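You operate a simulated robot arm through the tools that you are given. There is no shell and no other tool.

You are at the controls of a simulated robot arm. One attempt, no reset.

## Task
Rivet both hinge pins, then lay the hinge in the green tray.
Fine: the hinge is in the press slide; knob on RIVET; start first with the slide at PIN 1, then at PIN 2, each time till the lamp is green; slide out.

The check looks at the end state, three seconds after you hand in, the way a careful person would. Anything else that was tipped, shoved, dropped, spilled or broken makes it a failure.

## Robot
A 7-joint arm with a two-finger parallel gripper, fixed in place. Base frame: the origin is at the foot of the arm, x ahead of it, y to its left, z up. Lengths are in m, angles in degrees, forces in N, time in s.
With the tool pointing down near the work surface it reaches from about 0.4 to 0.9 m from the base axis. Its first joint turns from -115.0 to 115.0 degrees. Payload 3.91 kg.
Tool frame: the origin (TCP) lies between the finger pads and is the grasp point; the fingertips stand 0.03 m ahead of it; z points along the fingers, y is the line along which they close. The gripper opens to 0.11 m. The fingers are 0.02 m wide and 0.01 m thick; the gripper's body (0.048 by 0.112 m) begins 0.055 m behind the TCP.
Orientation is that of the tool frame in the base frame, as [roll, pitch, yaw] about the fixed x, y, z axes, in that order (R = Rz(yaw) Ry(pitch) Rx(roll)). With the fingers straight down and closing along the base's y, the tool's x points along the base's -x, its y along +y and its z along -z.

## Interface
- The arm moves only by the tool send_rows. Its argument "steps" is one flat list of numbers, 7 for each row, row after row: the shift along the tool's x, y, z in units of 250 mm (1.0 is 250 mm), then the turn, a rotation vector about the tool's x, y, z in units of 180 degrees (1.0 is 180 degrees), then the closure, from 0 (fully open) to 1 (shut). In form: [dx, dy, dz, wx, wy, wz, fingers, dx, dy, dz, wx, wy, wz, fingers, ...]. A call has 1 to 20 rows; each row is the pose to reach, as a shift and turn from the pose commanded when the call began, along the tool's axes at that moment. A call with a number of a shift or a turn outside -1 to 1 is refused whole. Rows are played at 5 a second. More than 0.05 m and 8.6 degrees between two rows, or a gripper value outside its range, and nothing of the call is played. Where a pose cannot be reached the arm comes as near as it can. A force on the tool above 40 N (or 10 N above the force at the start of the call, whichever is more), or a blocked arm, ends the call early, and 0.2 s more pass. The fingers move at their own pace (about 0.153 m/s each) and stop on an object; they squeeze with about 38 N. The grip force told is the motor's: it shows also when the fingers shut on nothing. Time passes only in rows, and 0.2 s behind the last, so rows that repeat a pose let the fingers close. The reply holds the time, the measured pose of the TCP, the force on the tool along the base axes, the opening and the grip force, in the units named above and with some noise, with the torque about the TCP (base axes, N m) and any sound that the robot's microphone picked up, and new pictures: "show" is both (left out), scene, wrist or none.
- Cameras (640 x 400 px; columns grow to the right, rows downward): "scene" is fixed at [0.4004, 0.6502, 1.5524]; the picture's right is [-0.98, -0.18, 0.00], its down [-0.16, 0.87, -0.47] and it looks along [0.09, -0.46, -0.88] (base axes); focal length 317 px, centre (320, 200). "wrist" rides on the gripper at [0.072, 0.017, -0.103] in the tool frame; the picture's right is [-0.23, 0.97, 0.00], its down [-0.76, -0.18, -0.62] and it looks along [-0.61, -0.14, 0.78] (tool axes); focal length 222 px, centre (320, 200). There is no depth. A picture from a camera that has moved, and an enlarged one, comes with that camera's place and axes in the base frame and with its lens.
- slide_trunk(by): slides the trunk up (or, below 0, down) by that many m; the arm rides with it, the base frame stays. It gives what a move gives, with no picture.
- zoom(camera, box): a new picture of the part [left, top, right, bottom] of that camera's present view, enlarged. It takes no simulated time.
- job_done(): hands the job in; it is judged then, once.

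Nothing tells you positions but the pictures and the camera data. Unless the task says otherwise, let go and move clear before handing in.

The tools are called after ">>>" by a JSON object that holds its "api" and its "payload". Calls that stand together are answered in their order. send_rows: Moves the arm, as the interface text tells. Its arguments: {"type":"object","properties":{"steps":{"type":"array","items":{"type":"number"}},"show":{"type":"string","enum":["both","scene","wrist","none"]}},"required":["steps"]} The other tools are called the same way: slide_trunk (by) slides the trunk up or down; zoom (camera, box) takes an enlarged picture of a part of a camera's view; job_done () hands the job in.

At the start:

```text
time: 0.0
tool_pos: [0.2905, 0.3842, 1.179]
ee_rot: [180.0, 0.1, -180.0]
ft_force: [-0.1, -0.7, -0.7]
wrist_torque: [0.01, -0.03, -0.02]
opening: 0.11
grasp_force: 0.2
trunk travel left (down, up): [-0.825, 0.165]
```

scene: 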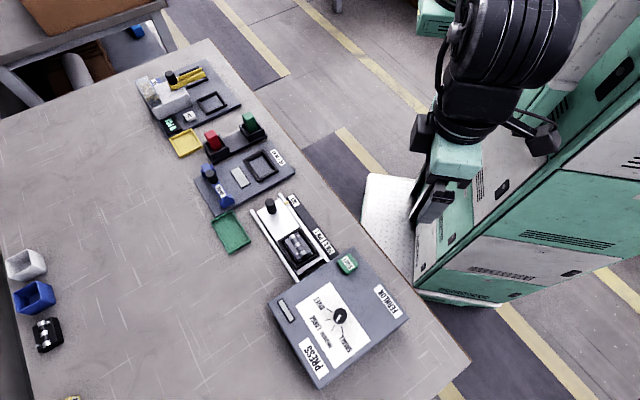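
wrist: 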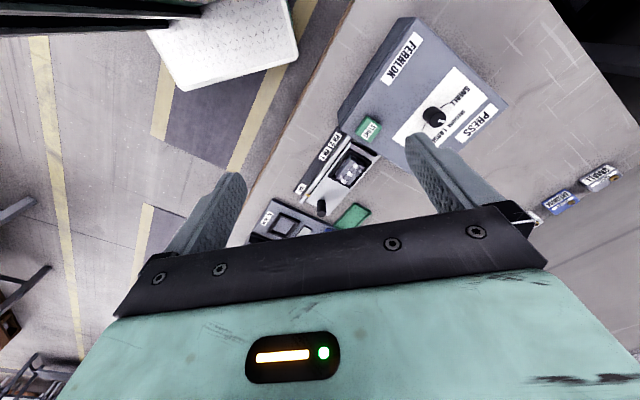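

I see a bench with a press (grey box with a knob and START button), a slide with a hinge, a green tray, and other stations. I'll look closer at each before moving.

>>> {"api": "zoom", "payload": {"camera": "scene", "box": [240, 180, 420, 390]}}

>>> {"api": "zoom", "payload": {"camera": "scene", "box": [120, 50, 320, 260]}}

>>> {"api": "zoom", "payload": {"camera": "wrist", "box": [240, 0, 540, 240]}}

>>> {"api": "zoom", "payload": {"camera": "scene", "box": [240, 180, 350, 290]}}

```text
1.90 times, centred on (330, 285) of scene
camera zoom: at [0.4004, 0.6502, 1.5524], right [-0.98, -0.18, 0.0], down [-0.16, 0.87, -0.47], along [0.09, -0.46, -0.88], focal length 604 px, centre (301, 38)
```

zoom: 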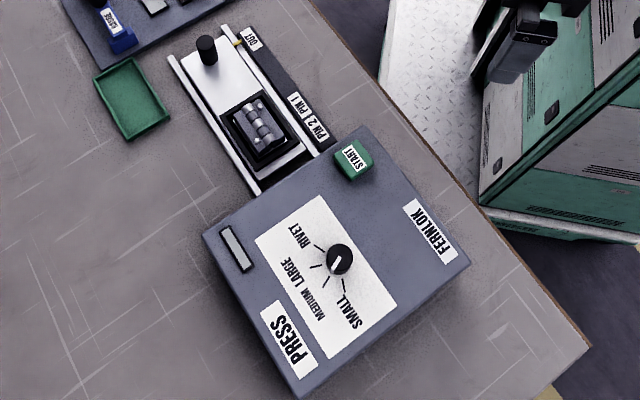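

```text
1.90 times, centred on (220, 155) of scene
camera zoom: at [0.4004, 0.6502, 1.5524], right [-0.98, -0.18, 0.0], down [-0.16, 0.87, -0.47], along [0.09, -0.46, -0.88], focal length 604 px, centre (510, 286)
```

zoom: 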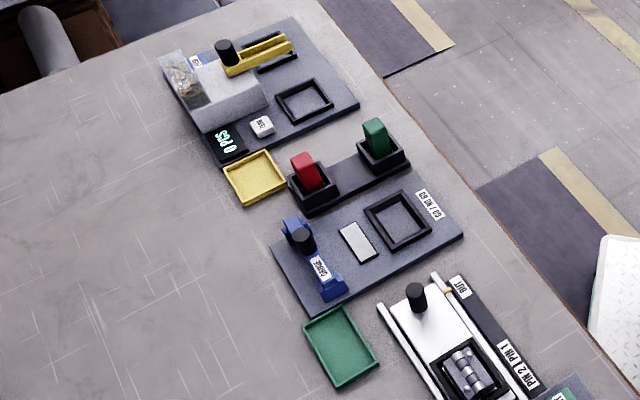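

```text
1.67 times, centred on (390, 120) of wrist
camera zoom: at [0.2186, 0.4003, 1.2824], right [0.23, 0.97, 0.0], down [0.76, -0.18, 0.62], along [0.61, -0.14, -0.78], focal length 370 px, centre (203, 333)
```

zoom: 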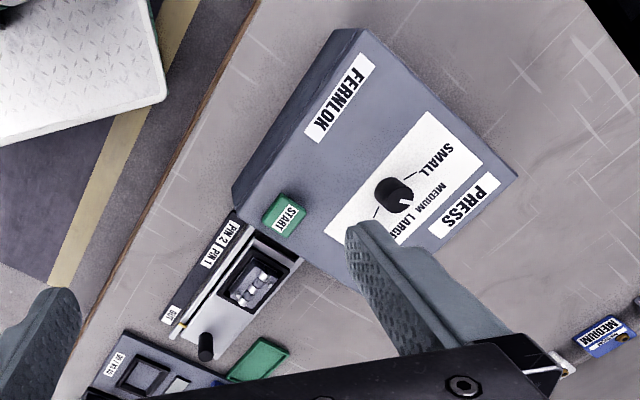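

```text
3.64 times, centred on (295, 235) of scene
camera zoom: at [0.4004, 0.6502, 1.5524], right [-0.98, -0.18, 0.0], down [-0.16, 0.87, -0.47], along [0.09, -0.46, -0.88], focal length 1154 px, centre (411, 73)
```

zoom: 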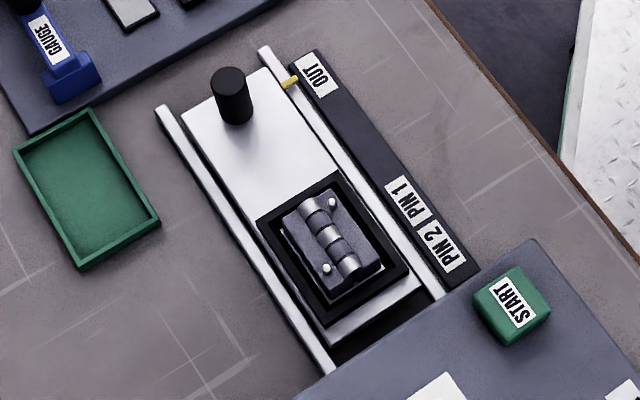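

I take the press top to be at z about 0.89, START near (0.38, 0.45), the mode knob near (0.38, 0.56), the slide handle near (0.59, 0.32), and the hinge near (0.50, 0.41). The slide axis runs at 45° toward the press. I'm moving above the press to read the knob.

>>> {"api": "send_rows", "payload": {"steps": [-0.073, 0.104, 0.053, 0, 0, 0, 0, -0.147, 0.208, 0.107, 0, 0, 0, 0, -0.22, 0.312, 0.16, 0, 0, 0, 0, -0.293, 0.416, 0.213, 0, 0, 0, 0, -0.367, 0.52, 0.267, 0, 0, 0, 0, -0.44, 0.624, 0.32, 0, 0, 0, 0], "show": "both"}}

```text
time: 1.4
tool_pos: [0.403, 0.539, 1.0969]
ee_rot: [180.0, 0.0, 180.0]
ft_force: [-0.3, -0.5, 0.8]
wrist_torque: [0.0, -0.01, 0.04]
opening: 0.1101
grasp_force: 0.0
trunk travel left (down, up): [-0.825, 0.165]
camera wrist: at [0.3301, 0.5559, 1.2017], right [0.23, 0.97, 0.0], down [0.76, -0.18, 0.62], along [0.61, -0.14, -0.78], focal length 222 px, centre (320, 200)
```

scene: 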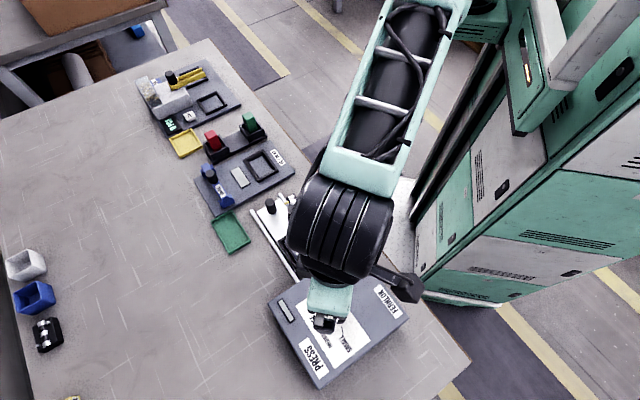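
wrist: 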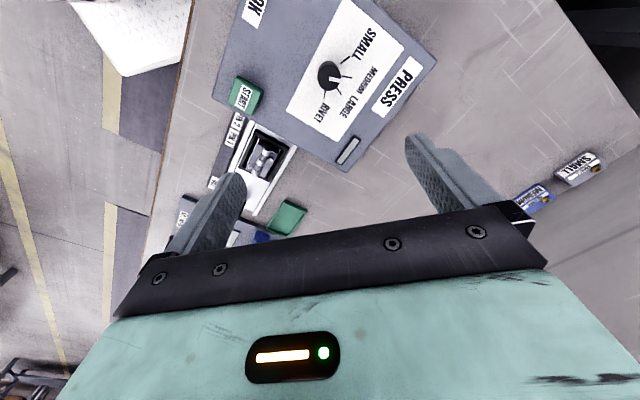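

>>> {"api": "zoom", "payload": {"camera": "wrist", "box": [250, 20, 410, 150]}}

>>> {"api": "zoom", "payload": {"camera": "wrist", "box": [180, 60, 320, 240]}}

```text
3.08 times, centred on (330, 85) of wrist
camera zoom: at [0.3301, 0.5559, 1.2017], right [0.23, 0.97, 0.0], down [0.76, -0.18, 0.62], along [0.61, -0.14, -0.78], focal length 684 px, centre (289, 554)
```

zoom: 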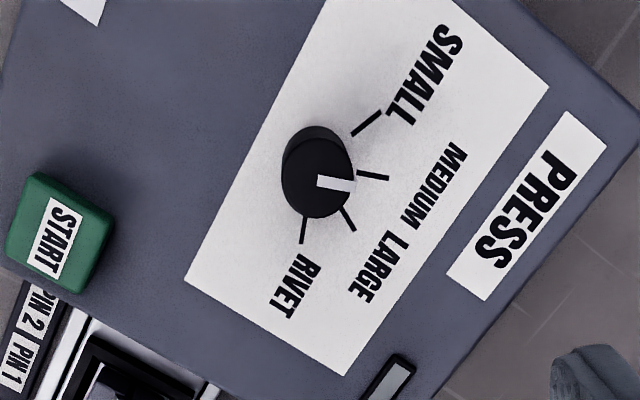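

```text
2.22 times, centred on (250, 150) of wrist
camera zoom: at [0.3301, 0.5559, 1.2017], right [0.23, 0.97, 0.0], down [0.76, -0.18, 0.62], along [0.61, -0.14, -0.78], focal length 494 px, centre (476, 311)
```

zoom: 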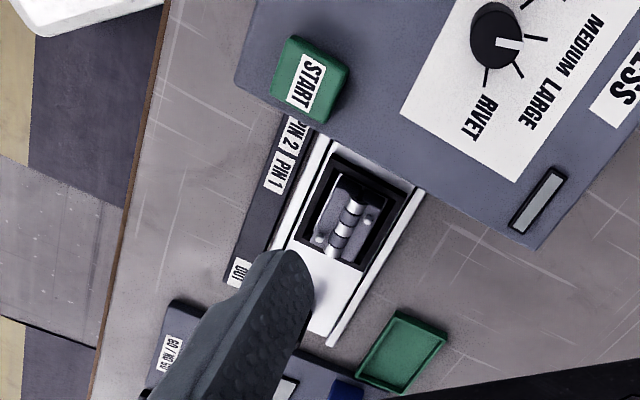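

The knob points to MEDIUM, and RIVET is about 90° clockwise from there as seen from above. I'll turn the gripper 45° the other way and come down over the knob, at about (0.383, 0.553), so there's room for the turn.

>>> {"api": "send_rows", "payload": {"steps": [0.011, 0.008, 0.061, 0, 0, -0.036, 0, 0.023, 0.016, 0.122, 0, 0, -0.071, 0, 0.034, 0.024, 0.183, 0, 0, -0.107, 0.2, 0.046, 0.032, 0.245, 0, 0, -0.143, 0.4, 0.057, 0.04, 0.306, 0, 0, -0.179, 0.4, 0.069, 0.048, 0.367, 0, 0, -0.214, 0.4, 0.08, 0.056, 0.428, 0, 0, -0.25, 0.4], "show": "both"}}

```text
time: 3.0
tool_pos: [0.3816, 0.5529, 0.9901]
ee_rot: [-179.9, 0.1, -134.9]
ft_force: [0.7, -0.3, 0.3]
wrist_torque: [0.0, -0.02, 0.0]
opening: 0.0659
grasp_force: 0.0
trunk travel left (down, up): [-0.825, 0.165]
camera wrist: at [0.3183, 0.5137, 1.0954], right [-0.53, 0.85, 0.0], down [0.66, 0.41, 0.62], along [0.53, 0.33, -0.78], focal length 222 px, centre (320, 200)
```

scene: 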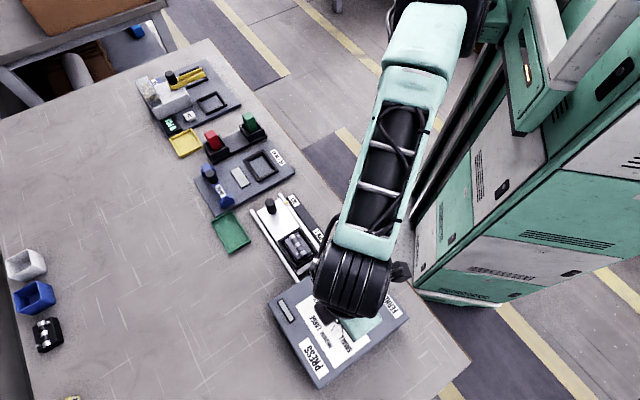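
wrist: 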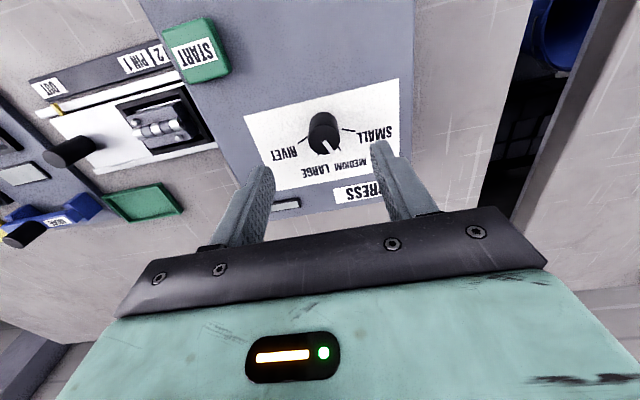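

>>> {"api": "zoom", "payload": {"camera": "wrist", "box": [240, 70, 420, 220]}}

>>> {"api": "zoom", "payload": {"camera": "wrist", "box": [20, 30, 240, 220]}}

```text
2.67 times, centred on (330, 145) of wrist
camera zoom: at [0.3183, 0.5137, 1.0954], right [-0.53, 0.85, 0.0], down [0.66, 0.41, 0.62], along [0.53, 0.33, -0.78], focal length 592 px, centre (293, 347)
```

zoom: 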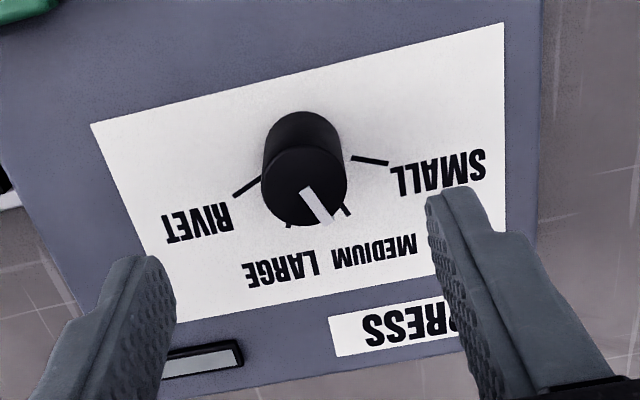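

```text
2.11 times, centred on (130, 125) of wrist
camera zoom: at [0.3183, 0.5137, 1.0954], right [-0.53, 0.85, 0.0], down [0.66, 0.41, 0.62], along [0.53, 0.33, -0.78], focal length 468 px, centre (720, 358)
```

zoom: 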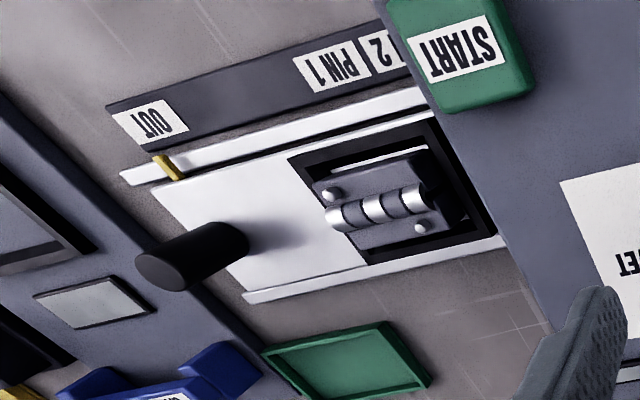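

The knob stands about 33 mm tall and 28 mm across, centred near (0.3825, 0.557). The ticks are 45° apart, so MEDIUM to RIVET is 90° clockwise. I'll descend over the knob and close on it.

>>> {"api": "send_rows", "payload": {"steps": [-0.014, 0.009, 0.08, 0, 0, 0, 0.4, -0.014, 0.009, 0.16, 0, 0, 0, 0.4, -0.014, 0.009, 0.22, 0, 0, 0, 0.4, -0.014, 0.009, 0.272, 0, 0, 0, 0.4, -0.014, 0.009, 0.272, 0, 0, 0, 0.4], "show": "wrist"}}

```text
time: 4.2
tool_pos: [0.3824, 0.5574, 0.9242]
ee_rot: [179.9, 0.1, -135.0]
ft_force: [-1.4, -2.1, 3.4]
wrist_torque: [-0.19, -0.08, -0.1]
opening: 0.0667
grasp_force: 0.6
trunk travel left (down, up): [-0.825, 0.165]
camera wrist: at [0.3191, 0.5185, 1.0287], right [-0.53, 0.85, 0.0], down [0.66, 0.41, 0.62], along [0.53, 0.33, -0.78], focal length 222 px, centre (320, 200)
```

wrist: 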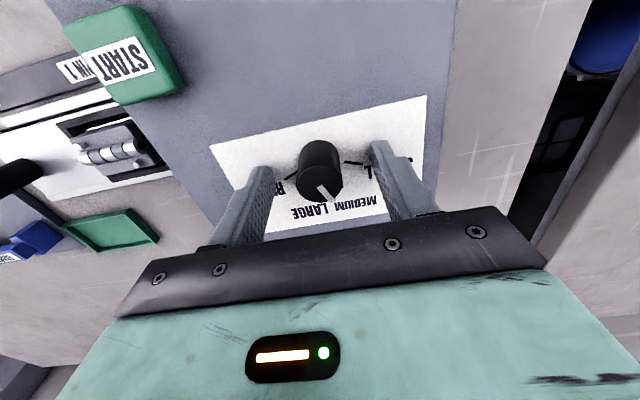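

The knob is centred between the fingers, so I'm closing on it.

>>> {"api": "send_rows", "payload": {"steps": [0, 0, 0, 0, 0, 0, 0.6, 0, 0, 0, 0, 0, 0, 1, 0, 0, 0, 0, 0, 0, 1, 0, 0, 0, 0, 0, 0, 1], "show": "wrist"}}

```text
time: 5.2
tool_pos: [0.3823, 0.5601, 0.9255]
ee_rot: [179.8, 0.1, -135.0]
ft_force: [-1.3, 5.8, 4.1]
wrist_torque: [0.54, -0.65, -0.03]
opening: 0.0252
grasp_force: 44.6
trunk travel left (down, up): [-0.825, 0.165]
camera wrist: at [0.3189, 0.5191, 1.0288], right [-0.53, 0.85, 0.0], down [0.66, 0.41, 0.62], along [0.53, 0.33, -0.78], focal length 222 px, centre (320, 200)
```

wrist: 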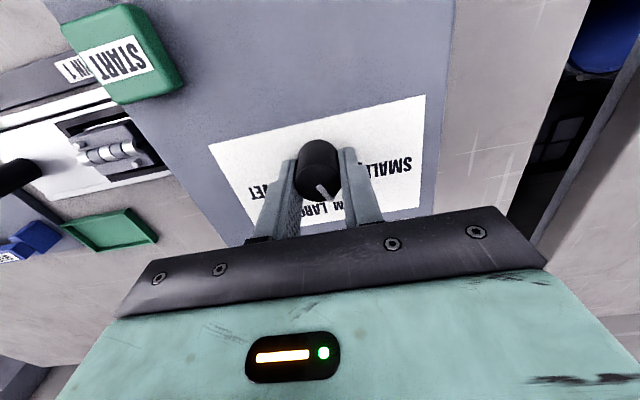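

Gripped on the knob. I'm turning it clockwise in two stages, 45° first.

>>> {"api": "send_rows", "payload": {"steps": [0, 0, 0, 0, 0, 0.0417, 1, 0, 0, 0, 0, 0, 0.0833, 1, 0, 0, 0, 0, 0, 0.125, 1, 0, 0, 0, 0, 0, 0.1667, 1, 0, 0, 0, 0, 0, 0.2083, 1, 0, 0, 0, 0, 0, 0.25, 1, 0, 0, 0, 0, 0, 0.25, 1], "show": "wrist"}}

```text
time: 7.0
tool_pos: [0.3835, 0.555, 0.9238]
ee_rot: [-179.8, 0.1, 179.9]
ft_force: [-0.2, -19.7, 15.5]
wrist_torque: [0.65, 0.5, 0.13]
opening: 0.025
grasp_force: 44.8
trunk travel left (down, up): [-0.825, 0.165]
stopped in row 7: the force on the tool passed its limit at 41 N (the readings are from after the stop); the commanded pose is now the measured one
camera wrist: at [0.311, 0.5727, 1.0286], right [0.23, 0.97, 0.0], down [0.76, -0.18, 0.62], along [0.61, -0.15, -0.78], focal length 222 px, centre (320, 200)
```

wrist: 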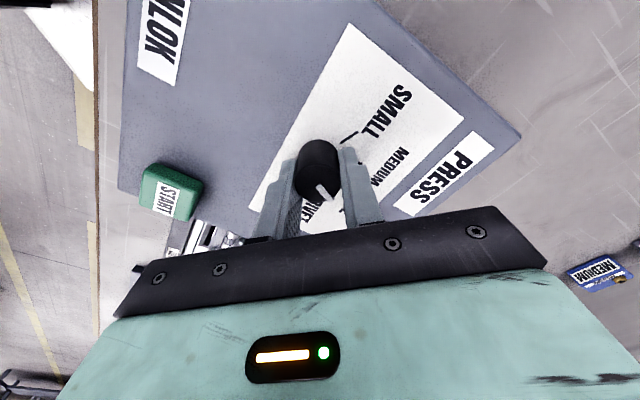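

The knob followed the turn by about 45°, but side force built up and stopped the call. I'll open the fingers to relieve it and re-check the centring.

>>> {"api": "send_rows", "payload": {"steps": [0, 0, 0, 0, 0, 0, 0.6, 0, 0, 0, 0, 0, 0, 0.5, 0, 0, 0, 0, 0, 0, 0.4], "show": "wrist"}}

>>> {"api": "zoom", "payload": {"camera": "wrist", "box": [240, 80, 420, 240]}}

```text
time: 7.8
tool_pos: [0.3818, 0.5584, 0.9249]
ee_rot: [180.0, 0.1, 179.9]
ft_force: [-1.3, 7.2, 10.4]
wrist_torque: [-0.18, 0.12, -0.03]
opening: 0.0625
grasp_force: 0.0
trunk travel left (down, up): [-0.825, 0.165]
camera wrist: at [0.3101, 0.5751, 1.0287], right [0.23, 0.97, 0.0], down [0.76, -0.18, 0.62], along [0.61, -0.14, -0.78], focal length 222 px, centre (320, 200)
```

wrist: 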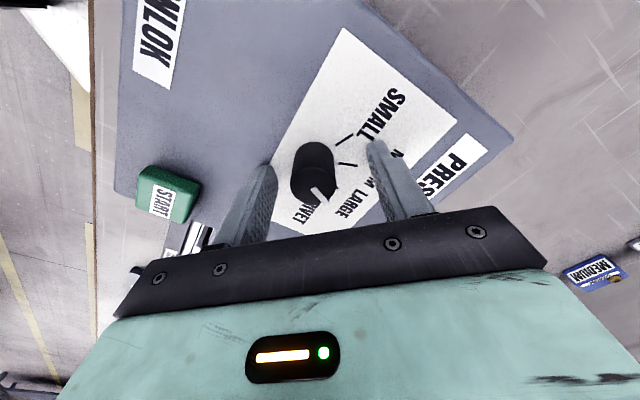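

```text
2.50 times, centred on (330, 160) of wrist
camera zoom: at [0.3101, 0.5751, 1.0287], right [0.23, 0.97, 0.0], down [0.76, -0.18, 0.62], along [0.61, -0.14, -0.78], focal length 555 px, centre (295, 300)
```

zoom: 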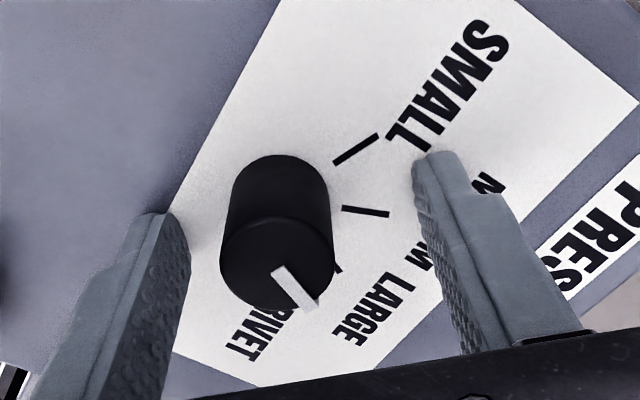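

The knob now points at LARGE. The z force suggests the fingertips touch the panel, so the panel is nearer z 0.894 and the knob centre nearer (0.380, 0.555). I'll lift 8 mm and re-read.

>>> {"api": "send_rows", "payload": {"steps": [0, 0, -0.016, 0, 0, 0, 0.4, 0, 0, -0.034, 0, 0, 0, 0.4, 0, 0, -0.034, 0, 0, 0, 0.4], "show": "wrist"}}

>>> {"api": "zoom", "payload": {"camera": "wrist", "box": [240, 80, 420, 240]}}

>>> {"api": "zoom", "payload": {"camera": "scene", "box": [240, 180, 420, 390]}}

```text
time: 8.6
tool_pos: [0.3816, 0.5555, 0.9332]
ee_rot: [-179.8, 0.1, 179.9]
ft_force: [-1.1, 0.5, 1.1]
wrist_torque: [-0.02, -0.01, -0.01]
opening: 0.0663
grasp_force: 0.1
trunk travel left (down, up): [-0.825, 0.165]
camera wrist: at [0.3098, 0.5731, 1.0358], right [0.23, 0.97, 0.0], down [0.76, -0.18, 0.62], along [0.61, -0.15, -0.78], focal length 222 px, centre (320, 200)
```

wrist: 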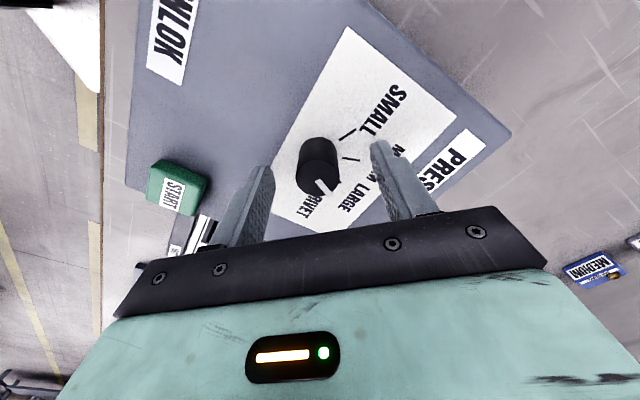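

```text
2.50 times, centred on (330, 160) of wrist
camera zoom: at [0.3098, 0.5731, 1.0358], right [0.23, 0.97, 0.0], down [0.76, -0.18, 0.62], along [0.61, -0.15, -0.78], focal length 555 px, centre (295, 300)
```

zoom: 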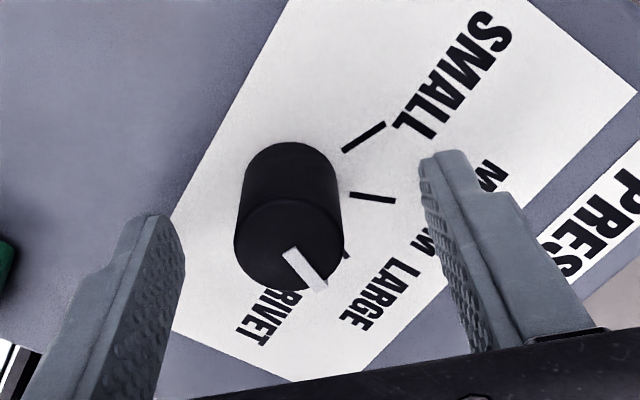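

```text
1.90 times, centred on (330, 285) of scene
camera zoom: at [0.4004, 0.6502, 1.5524], right [-0.98, -0.18, 0.0], down [-0.16, 0.87, -0.47], along [0.09, -0.46, -0.88], focal length 604 px, centre (301, 38)
```

zoom: 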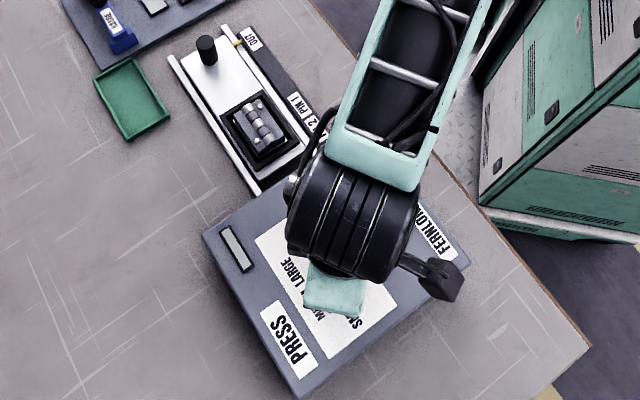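

The forces are back to zero, the press hasn't moved, and the pointer is on LARGE. I'll shift 2 mm to centre on the knob and grip.

>>> {"api": "send_rows", "payload": {"steps": [0.0076, -0.0016, 0.008, 0, 0, 0, 0.4, 0.0076, -0.0016, 0.008, 0, 0, 0, 0.6, 0.0076, -0.0016, 0.008, 0, 0, 0, 1, 0.0076, -0.0016, 0.008, 0, 0, 0, 1, 0.0076, -0.0016, 0.008, 0, 0, 0, 1], "show": "wrist"}}

```text
time: 9.8
tool_pos: [0.3811, 0.5542, 0.9307]
ee_rot: [-179.7, 0.1, 179.9]
ft_force: [-1.8, -7.5, 0.3]
wrist_torque: [0.46, -0.16, 0.02]
opening: 0.025
grasp_force: 44.9
trunk travel left (down, up): [-0.825, 0.165]
camera wrist: at [0.3082, 0.5725, 1.0342], right [0.23, 0.97, 0.0], down [0.76, -0.18, 0.62], along [0.61, -0.15, -0.78], focal length 222 px, centre (320, 200)
```

wrist: 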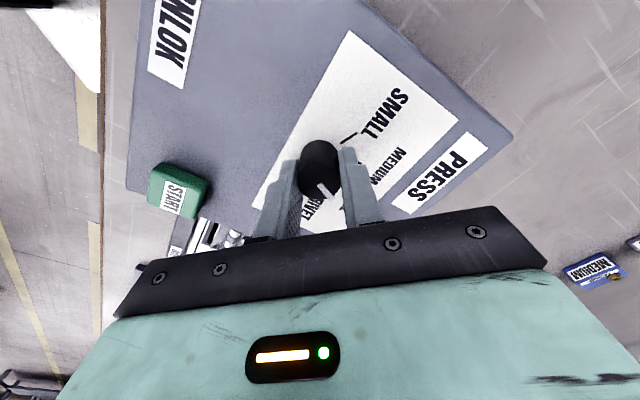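

Gripped, with a small side force in -y. I'll shift 1 mm that way and turn the remaining 45° clockwise.

>>> {"api": "send_rows", "payload": {"steps": [0, -0.004, 0, 0, 0, 0.02, 1, 0, -0.004, 0, 0, 0, 0.0417, 1, 0, -0.004, 0, 0, 0, 0.0833, 1, 0, -0.004, 0, 0, 0, 0.125, 1, 0, -0.004, 0, 0, 0, 0.1667, 1, 0, -0.004, 0, 0, 0, 0.2083, 1, 0, -0.004, 0, 0, 0, 0.25, 1, 0, -0.004, 0, 0, 0, 0.25, 1], "show": "wrist"}}

```text
time: 11.6
tool_pos: [0.3779, 0.5539, 0.9302]
ee_rot: [-179.8, 0.2, 134.8]
ft_force: [-12.8, -23.8, -1.4]
wrist_torque: [0.92, 0.24, 0.3]
opening: 0.025
grasp_force: 44.9
trunk travel left (down, up): [-0.825, 0.165]
camera wrist: at [0.341, 0.6175, 1.0341], right [0.85, 0.53, 0.0], down [0.41, -0.66, 0.63], along [0.33, -0.53, -0.78], focal length 222 px, centre (320, 200)
```

wrist: 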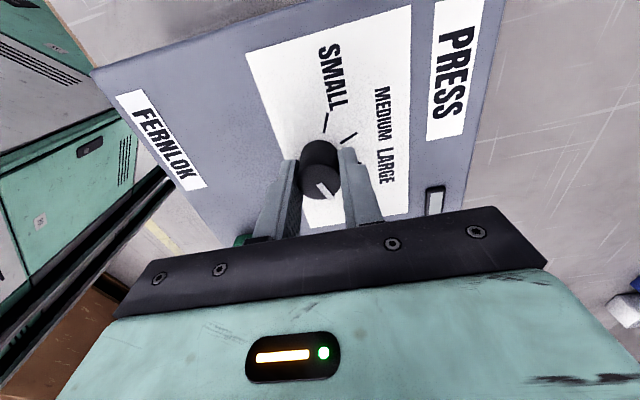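

The knob turned another 45°. I'm opening and lifting straight up to check where the pointer sits.

>>> {"api": "send_rows", "payload": {"steps": [0, 0, 0, 0, 0, 0, 0.7, 0, 0, 0, 0, 0, 0, 0.4, 0, 0, -0.04, 0, 0, 0, 0.4, 0, 0, -0.16, 0, 0, 0, 0.4, 0, 0, -0.28, 0, 0, 0, 0.4, 0, 0, -0.4, 0, 0, 0, 0.4], "show": "wrist"}}

>>> {"api": "zoom", "payload": {"camera": "wrist", "box": [240, 50, 440, 220]}}

```text
time: 13.0
tool_pos: [0.3776, 0.5561, 1.0306]
ee_rot: [-179.9, 0.4, 134.9]
ft_force: [-0.2, -0.4, -0.7]
wrist_torque: [-0.03, -0.01, -0.03]
opening: 0.066
grasp_force: 0.1
trunk travel left (down, up): [-0.825, 0.165]
camera wrist: at [0.3392, 0.6194, 1.1341], right [0.85, 0.53, 0.0], down [0.41, -0.66, 0.63], along [0.33, -0.53, -0.78], focal length 222 px, centre (320, 200)
```

wrist: 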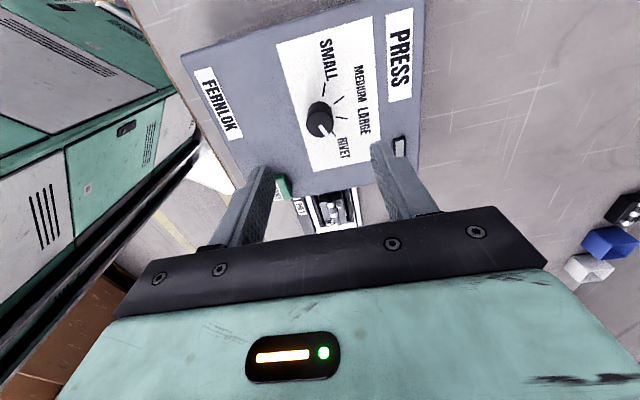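

```text
2.35 times, centred on (340, 135) of wrist
camera zoom: at [0.3392, 0.6194, 1.1341], right [0.85, 0.53, 0.0], down [0.41, -0.66, 0.63], along [0.33, -0.53, -0.78], focal length 523 px, centre (273, 353)
```

zoom: 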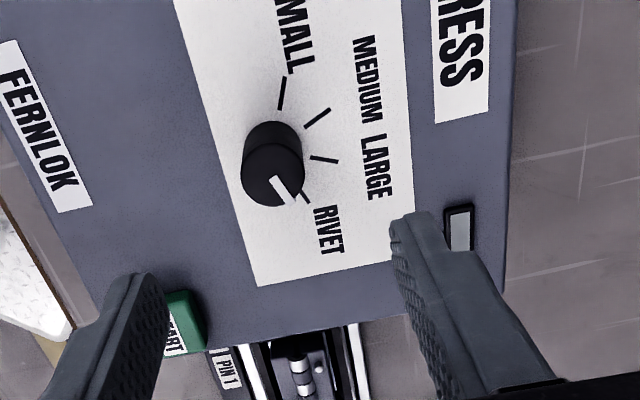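

The knob is on RIVET (pointer about -21°, tick at -22.5°). Next I'll move over the slide handle near (0.59, 0.32) with the fingers closing along the slide axis.

>>> {"api": "send_rows", "payload": {"steps": [-0.091, -0.005, 0.009, 0, 0, -0.036, 0.4, -0.183, -0.009, 0.017, 0, 0, -0.071, 0.4, -0.274, -0.014, 0.026, 0, 0, -0.107, 0.4, -0.365, -0.019, 0.034, 0, 0, -0.143, 0.4, -0.456, -0.024, 0.043, 0, 0, -0.179, 0.4, -0.548, -0.028, 0.051, 0, 0, -0.214, 0.4, -0.639, -0.033, 0.06, 0, 0, -0.25, 0.4], "show": "none"}}

>>> {"api": "send_rows", "payload": {"steps": [-0.061, -0.068, 0.009, 0, 0, -0.036, 0.4, -0.122, -0.136, 0.017, 0, 0, -0.071, 0.4, -0.183, -0.204, 0.026, 0, 0, -0.107, 0.4, -0.245, -0.272, 0.034, 0, 0, -0.143, 0.4, -0.306, -0.34, 0.043, 0, 0, -0.179, 0.4, -0.367, -0.408, 0.051, 0, 0, -0.214, 0.4, -0.428, -0.476, 0.06, 0, 0, -0.25, 0.4], "show": "both"}}

```text
time: 14.6
tool_pos: [0.4884, 0.4344, 1.0155]
ee_rot: [-179.8, 0.0, -180.0]
ft_force: [-0.6, 0.4, 0.3]
wrist_torque: [-0.01, 0.02, -0.01]
opening: 0.0658
grasp_force: 0.0
trunk travel left (down, up): [-0.825, 0.165]
```

```text
time: 16.2
tool_pos: [0.594, 0.3156, 1.0002]
ee_rot: [-179.9, 0.1, -135.0]
ft_force: [-0.5, 0.2, -0.6]
wrist_torque: [0.01, -0.01, -0.01]
opening: 0.0658
grasp_force: 0.1
trunk travel left (down, up): [-0.825, 0.165]
camera wrist: at [0.5305, 0.2771, 1.1037], right [-0.53, 0.85, 0.0], down [0.66, 0.41, 0.62], along [0.53, 0.33, -0.78], focal length 222 px, centre (320, 200)
```

scene: 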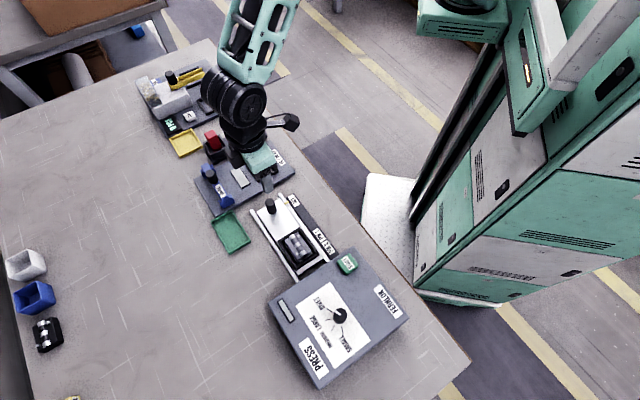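
wrist: 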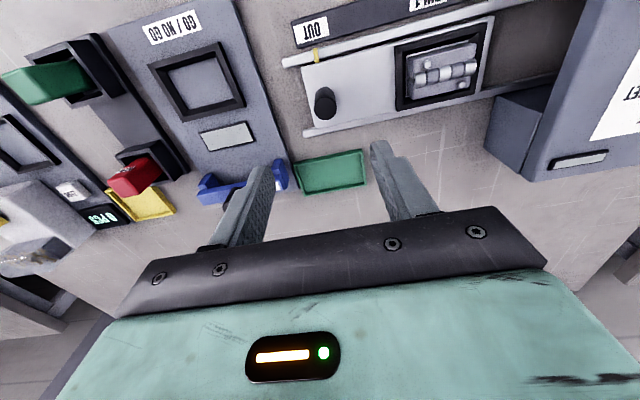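

>>> {"api": "zoom", "payload": {"camera": "wrist", "box": [270, 0, 510, 150]}}

>>> {"api": "zoom", "payload": {"camera": "scene", "box": [240, 250, 420, 390]}}

>>> {"api": "zoom", "payload": {"camera": "scene", "box": [240, 180, 350, 290]}}

```text
2.67 times, centred on (390, 75) of wrist
camera zoom: at [0.5305, 0.2771, 1.1037], right [-0.53, 0.85, 0.0], down [0.66, 0.41, 0.62], along [0.53, 0.33, -0.78], focal length 592 px, centre (133, 533)
```

zoom: 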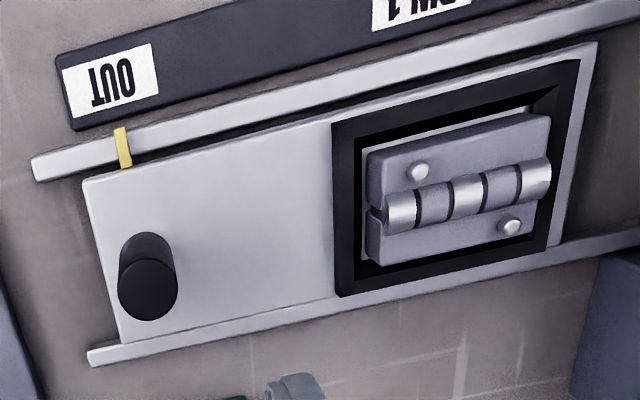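

```text
2.86 times, centred on (330, 320) of scene
camera zoom: at [0.4004, 0.6502, 1.5524], right [-0.98, -0.18, 0.0], down [-0.16, 0.87, -0.47], along [0.09, -0.46, -0.88], focal length 907 px, centre (291, -143)
```

zoom: 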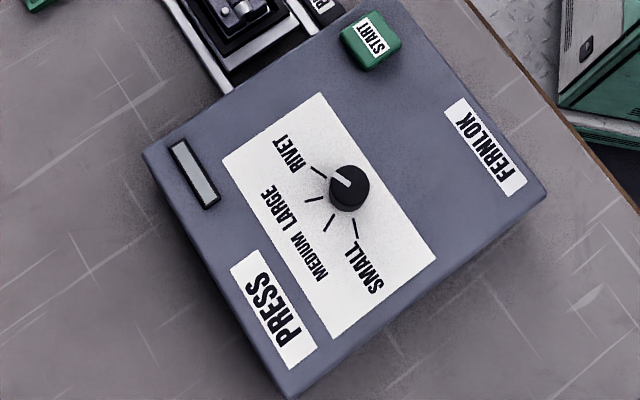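

```text
3.64 times, centred on (295, 235) of scene
camera zoom: at [0.4004, 0.6502, 1.5524], right [-0.98, -0.18, 0.0], down [-0.16, 0.87, -0.47], along [0.09, -0.46, -0.88], focal length 1154 px, centre (411, 73)
```

zoom: 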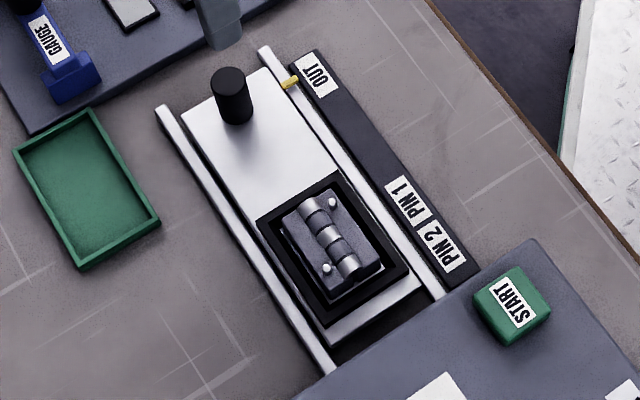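

The knob pointer lines up with the RIVET tick in the scene view. The slide handle is at about (0.587, 0.319) with its top at z 0.866, and the labels put PIN 1 and PIN 2 roughly 0.12 m and 0.16 m from OUT. I'm descending to straddle the handle.

>>> {"api": "send_rows", "payload": {"steps": [0.01, 0.03, 0.1, 0, 0, 0, 0.4, 0.01, 0.03, 0.2, 0, 0, 0, 0.4, 0.01, 0.03, 0.3, 0, 0, 0, 0.4, 0.01, 0.03, 0.4, 0, 0, 0, 0.4, 0.01, 0.03, 0.48, 0, 0, 0, 0.4, 0.01, 0.03, 0.54, 0, 0, 0, 0.4, 0.01, 0.03, 0.54, 0, 0, 0, 0.4], "show": "both"}}

>>> {"api": "zoom", "payload": {"camera": "wrist", "box": [220, 80, 440, 230]}}

```text
time: 17.8
tool_pos: [0.5873, 0.3213, 0.866]
ee_rot: [-180.0, 0.0, -135.2]
ft_force: [0.5, 0.5, -0.8]
wrist_torque: [0.01, -0.01, -0.04]
opening: 0.0659
grasp_force: 0.1
trunk travel left (down, up): [-0.825, 0.165]
camera wrist: at [0.5238, 0.2821, 0.9705], right [-0.53, 0.85, 0.0], down [0.66, 0.41, 0.62], along [0.53, 0.33, -0.78], focal length 222 px, centre (320, 200)
```

scene: 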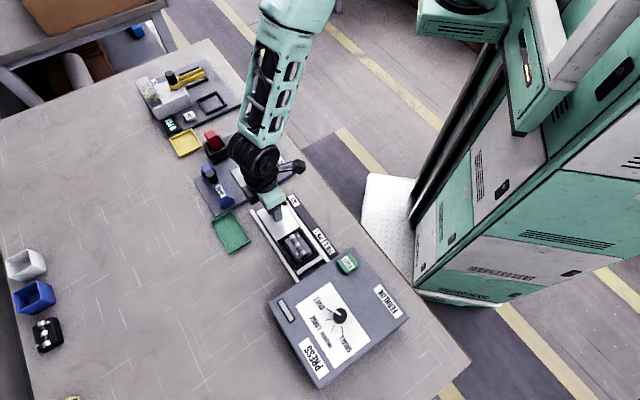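
wrist: 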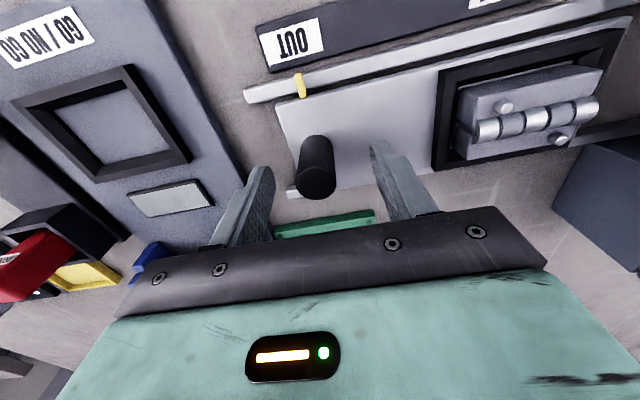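

```text
2.67 times, centred on (330, 155) of wrist
camera zoom: at [0.5238, 0.2821, 0.9705], right [-0.53, 0.85, 0.0], down [0.66, 0.41, 0.62], along [0.53, 0.33, -0.78], focal length 592 px, centre (293, 320)
```

zoom: 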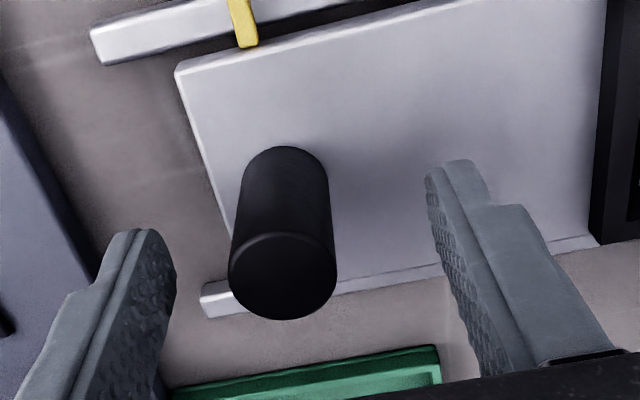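

The handle is centred between the fingers to within 2–3 mm. I'm applying a small correction and closing.

>>> {"api": "send_rows", "payload": {"steps": [0.012, -0.006, 0.008, 0, 0, 0, 0.4, 0.012, -0.006, 0.008, 0, 0, 0, 0.7, 0.012, -0.006, 0.008, 0, 0, 0, 1, 0.012, -0.006, 0.008, 0, 0, 0, 1, 0.012, -0.006, 0.008, 0, 0, 0, 1], "show": "wrist"}}

```text
time: 19.0
tool_pos: [0.5859, 0.3169, 0.8648]
ee_rot: [-179.8, -0.1, -135.2]
ft_force: [0.0, -1.1, 0.1]
wrist_torque: [0.42, 0.61, -0.04]
opening: 0.0236
grasp_force: 45.2
trunk travel left (down, up): [-0.825, 0.165]
camera wrist: at [0.5224, 0.2783, 0.9683], right [-0.53, 0.85, 0.0], down [0.66, 0.41, 0.62], along [0.53, 0.33, -0.78], focal length 222 px, centre (320, 200)
```

wrist: 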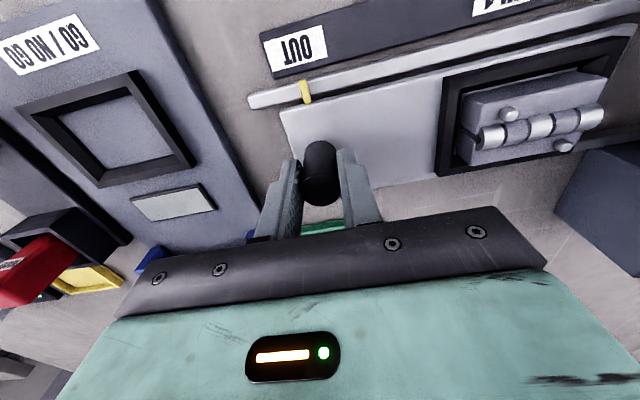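

Gripped on the handle with near-zero side force. I'm pushing the slide 0.10 m toward the press, then I'll check the pointer.

>>> {"api": "send_rows", "payload": {"steps": [0, 0.04, 0, 0, 0, 0, 1, 0, 0.1, 0, 0, 0, 0, 1, 0, 0.16, 0, 0, 0, 0, 1, 0, 0.22, 0, 0, 0, 0, 1, 0, 0.28, 0, 0, 0, 0, 1, 0, 0.34, 0, 0, 0, 0, 1, 0, 0.4, 0, 0, 0, 0, 1, 0, 0.4, 0, 0, 0, 0, 1], "show": "both"}}

>>> {"api": "zoom", "payload": {"camera": "wrist", "box": [220, 0, 520, 190]}}

>>> {"api": "zoom", "payload": {"camera": "scene", "box": [240, 180, 350, 290]}}

```text
time: 20.8
tool_pos: [0.5145, 0.3911, 0.864]
ee_rot: [-179.9, -0.3, -135.1]
ft_force: [-20.5, -18.0, 17.0]
wrist_torque: [0.26, 0.75, 0.01]
opening: 0.024
grasp_force: 45.2
trunk travel left (down, up): [-0.825, 0.165]
camera wrist: at [0.4509, 0.3517, 0.9677], right [-0.53, 0.85, 0.0], down [0.67, 0.41, 0.62], along [0.53, 0.33, -0.78], focal length 222 px, centre (320, 200)
```

scene: 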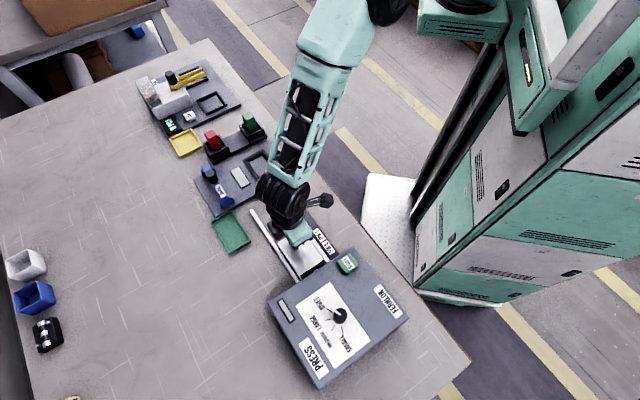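
wrist: 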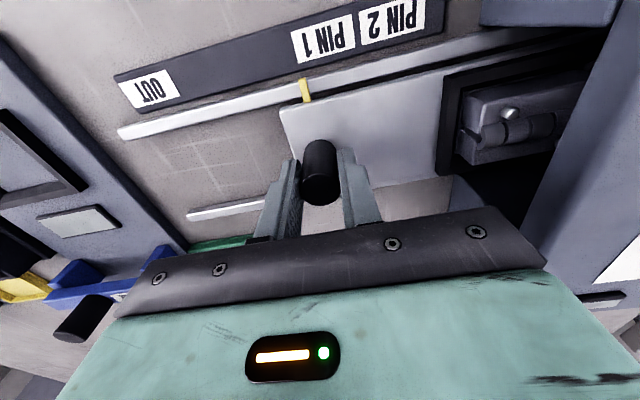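

```text
2.11 times, centred on (370, 95) of wrist
camera zoom: at [0.4509, 0.3517, 0.9677], right [-0.53, 0.85, 0.0], down [0.67, 0.41, 0.62], along [0.53, 0.33, -0.78], focal length 468 px, centre (215, 421)
```

zoom: 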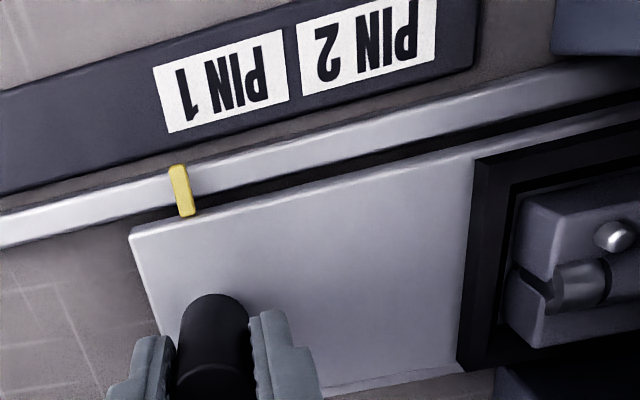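

```text
3.64 times, centred on (295, 235) of scene
camera zoom: at [0.4004, 0.6502, 1.5524], right [-0.98, -0.18, 0.0], down [-0.16, 0.87, -0.47], along [0.09, -0.46, -0.88], focal length 1154 px, centre (411, 73)
```

zoom: 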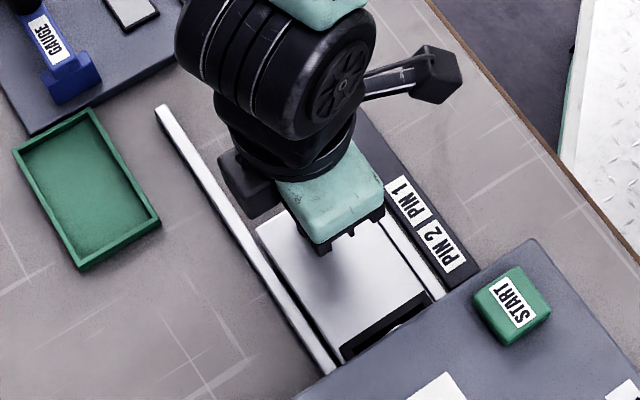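

The slide has moved about 0.10 m, and the pointer sits at the near edge of the PIN 1 label with about 16 mm still to go. There's about 27 N of side force against the rails, so I'll shift 2.5 mm toward the robot to relieve it while pushing the last 16 mm.

>>> {"api": "send_rows", "payload": {"steps": [0.01, 0.0, -0.004, 0, 0, 0, 1, 0.01, 0.03, -0.004, 0, 0, 0, 1, 0.01, 0.06, -0.004, 0, 0, 0, 1, 0.01, 0.066, -0.004, 0, 0, 0, 1, 0.01, 0.066, -0.004, 0, 0, 0, 1], "show": "wrist"}}

>>> {"api": "zoom", "payload": {"camera": "wrist", "box": [220, 0, 520, 190]}}

```text
time: 22.0
tool_pos: [0.5049, 0.4008, 0.864]
ee_rot: [-179.9, 0.0, -135.1]
ft_force: [3.5, 5.2, -30.8]
wrist_torque: [0.9, 0.19, -0.05]
opening: 0.0234
grasp_force: 44.1
trunk travel left (down, up): [-0.825, 0.165]
camera wrist: at [0.441, 0.3614, 0.9675], right [-0.53, 0.85, 0.0], down [0.66, 0.41, 0.62], along [0.53, 0.33, -0.78], focal length 222 px, centre (320, 200)
```

wrist: 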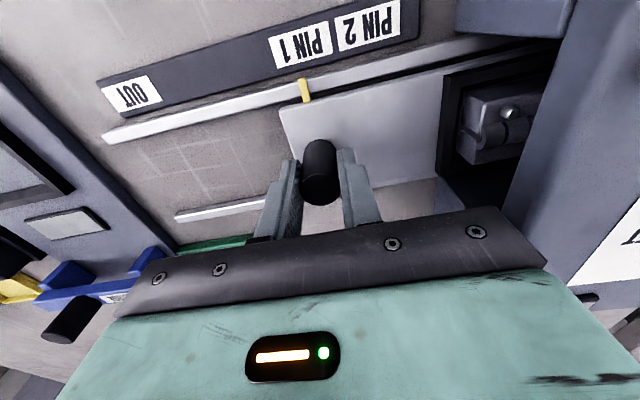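

```text
2.11 times, centred on (370, 95) of wrist
camera zoom: at [0.441, 0.3614, 0.9675], right [-0.53, 0.85, 0.0], down [0.66, 0.41, 0.62], along [0.53, 0.33, -0.78], focal length 468 px, centre (215, 421)
```

zoom: 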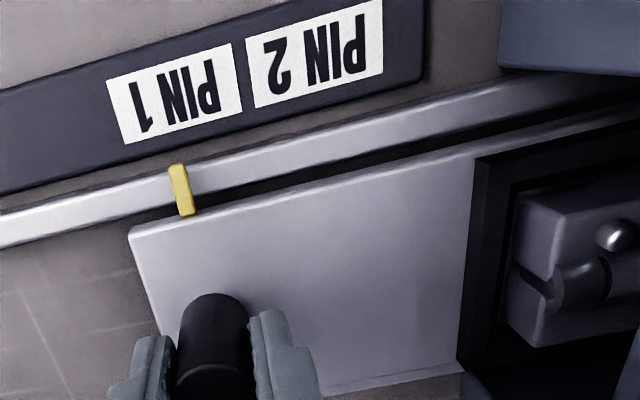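

The pointer is about 2.5 mm short of the PIN 1 label centre, and I have 30 N of vertical pull from my 1 mm lift. I'll correct both.

>>> {"api": "send_rows", "payload": {"steps": [0, 0.0, 0.0026, 0, 0, 0, 1, 0, 0.005, 0.0026, 0, 0, 0, 1, 0, 0.01, 0.0026, 0, 0, 0, 1, 0, 0.01, 0.0026, 0, 0, 0, 1], "show": "wrist"}}

>>> {"api": "zoom", "payload": {"camera": "wrist", "box": [250, 10, 410, 120]}}

```text
time: 23.0
tool_pos: [0.5015, 0.4008, 0.8648]
ee_rot: [-179.8, 0.1, -135.0]
ft_force: [11.1, 12.3, -26.0]
wrist_torque: [0.45, 0.54, 0.06]
opening: 0.0236
grasp_force: 44.7
trunk travel left (down, up): [-0.825, 0.165]
camera wrist: at [0.4392, 0.3629, 0.9676], right [-0.53, 0.85, 0.0], down [0.66, 0.41, 0.62], along [0.53, 0.33, -0.78], focal length 222 px, centre (320, 200)
```

wrist: 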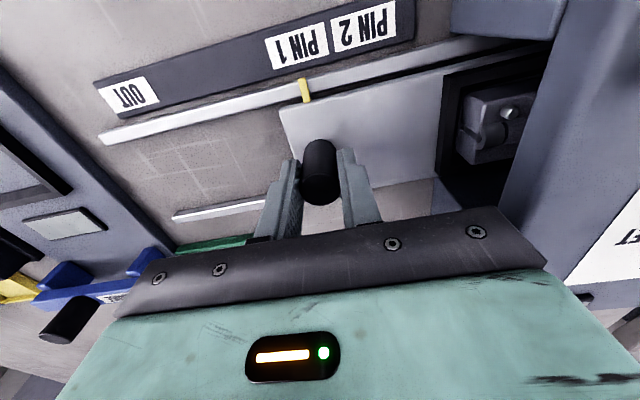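

```text
3.64 times, centred on (330, 65) of wrist
camera zoom: at [0.4392, 0.3629, 0.9676], right [-0.53, 0.85, 0.0], down [0.66, 0.41, 0.62], along [0.53, 0.33, -0.78], focal length 808 px, centre (284, 691)
```

zoom: 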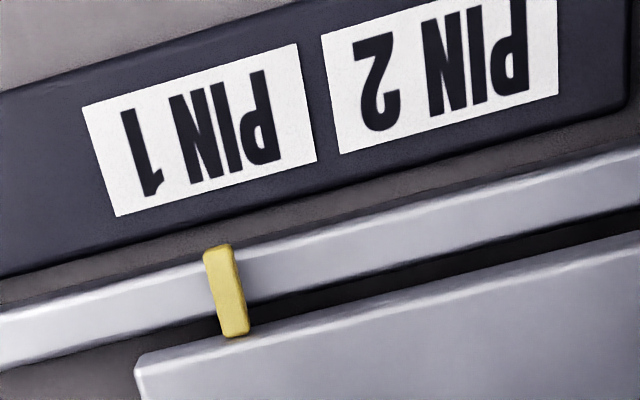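

The pointer now coincides with the PIN 1 label centre (both at about -0.070 along the slide axis), and there's no force along the slide. I'm opening and lifting off.

>>> {"api": "send_rows", "payload": {"steps": [0, 0, 0, 0, 0, 0, 0.8, 0, 0, 0, 0, 0, 0, 0.5, 0, 0, 0, 0, 0, 0, 0.4, 0, 0, -0.06, 0, 0, 0, 0.4, 0, 0, -0.18, 0, 0, 0, 0.4, 0, 0, -0.32, 0, 0, 0, 0.4, 0, 0, -0.46, 0, 0, 0, 0.4, 0, 0, -0.54, 0, 0, 0, 0.4], "show": "both"}}

>>> {"api": "zoom", "payload": {"camera": "wrist", "box": [200, 0, 480, 180]}}

```text
time: 24.8
tool_pos: [0.4989, 0.4001, 1.0008]
ee_rot: [-179.9, -0.1, -135.1]
ft_force: [0.4, 0.3, 0.5]
wrist_torque: [-0.01, -0.03, 0.01]
opening: 0.0662
grasp_force: 0.1
trunk travel left (down, up): [-0.825, 0.165]
camera wrist: at [0.4362, 0.3603, 1.1045], right [-0.53, 0.85, 0.0], down [0.66, 0.41, 0.62], along [0.53, 0.33, -0.78], focal length 222 px, centre (320, 200)
```

scene: 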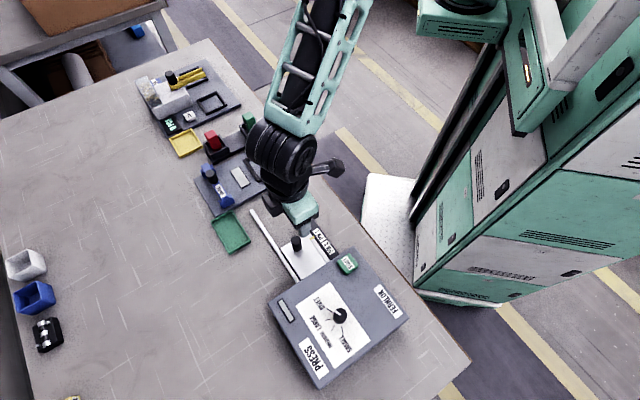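
wrist: 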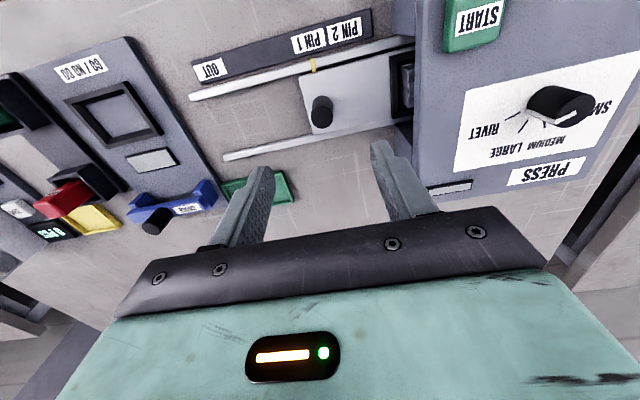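

```text
2.22 times, centred on (340, 90) of wrist
camera zoom: at [0.4362, 0.3603, 1.1045], right [-0.53, 0.85, 0.0], down [0.66, 0.41, 0.62], along [0.53, 0.33, -0.78], focal length 494 px, centre (276, 444)
```

zoom: 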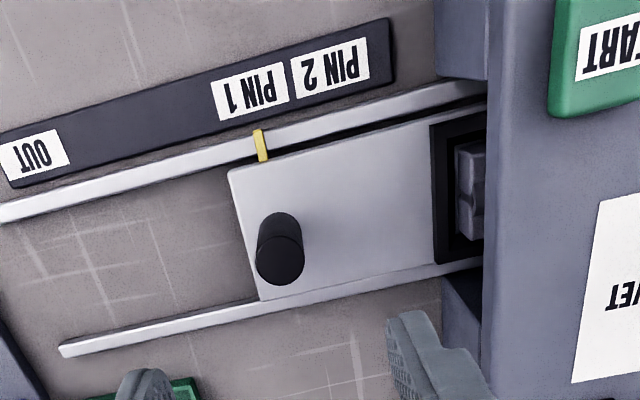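

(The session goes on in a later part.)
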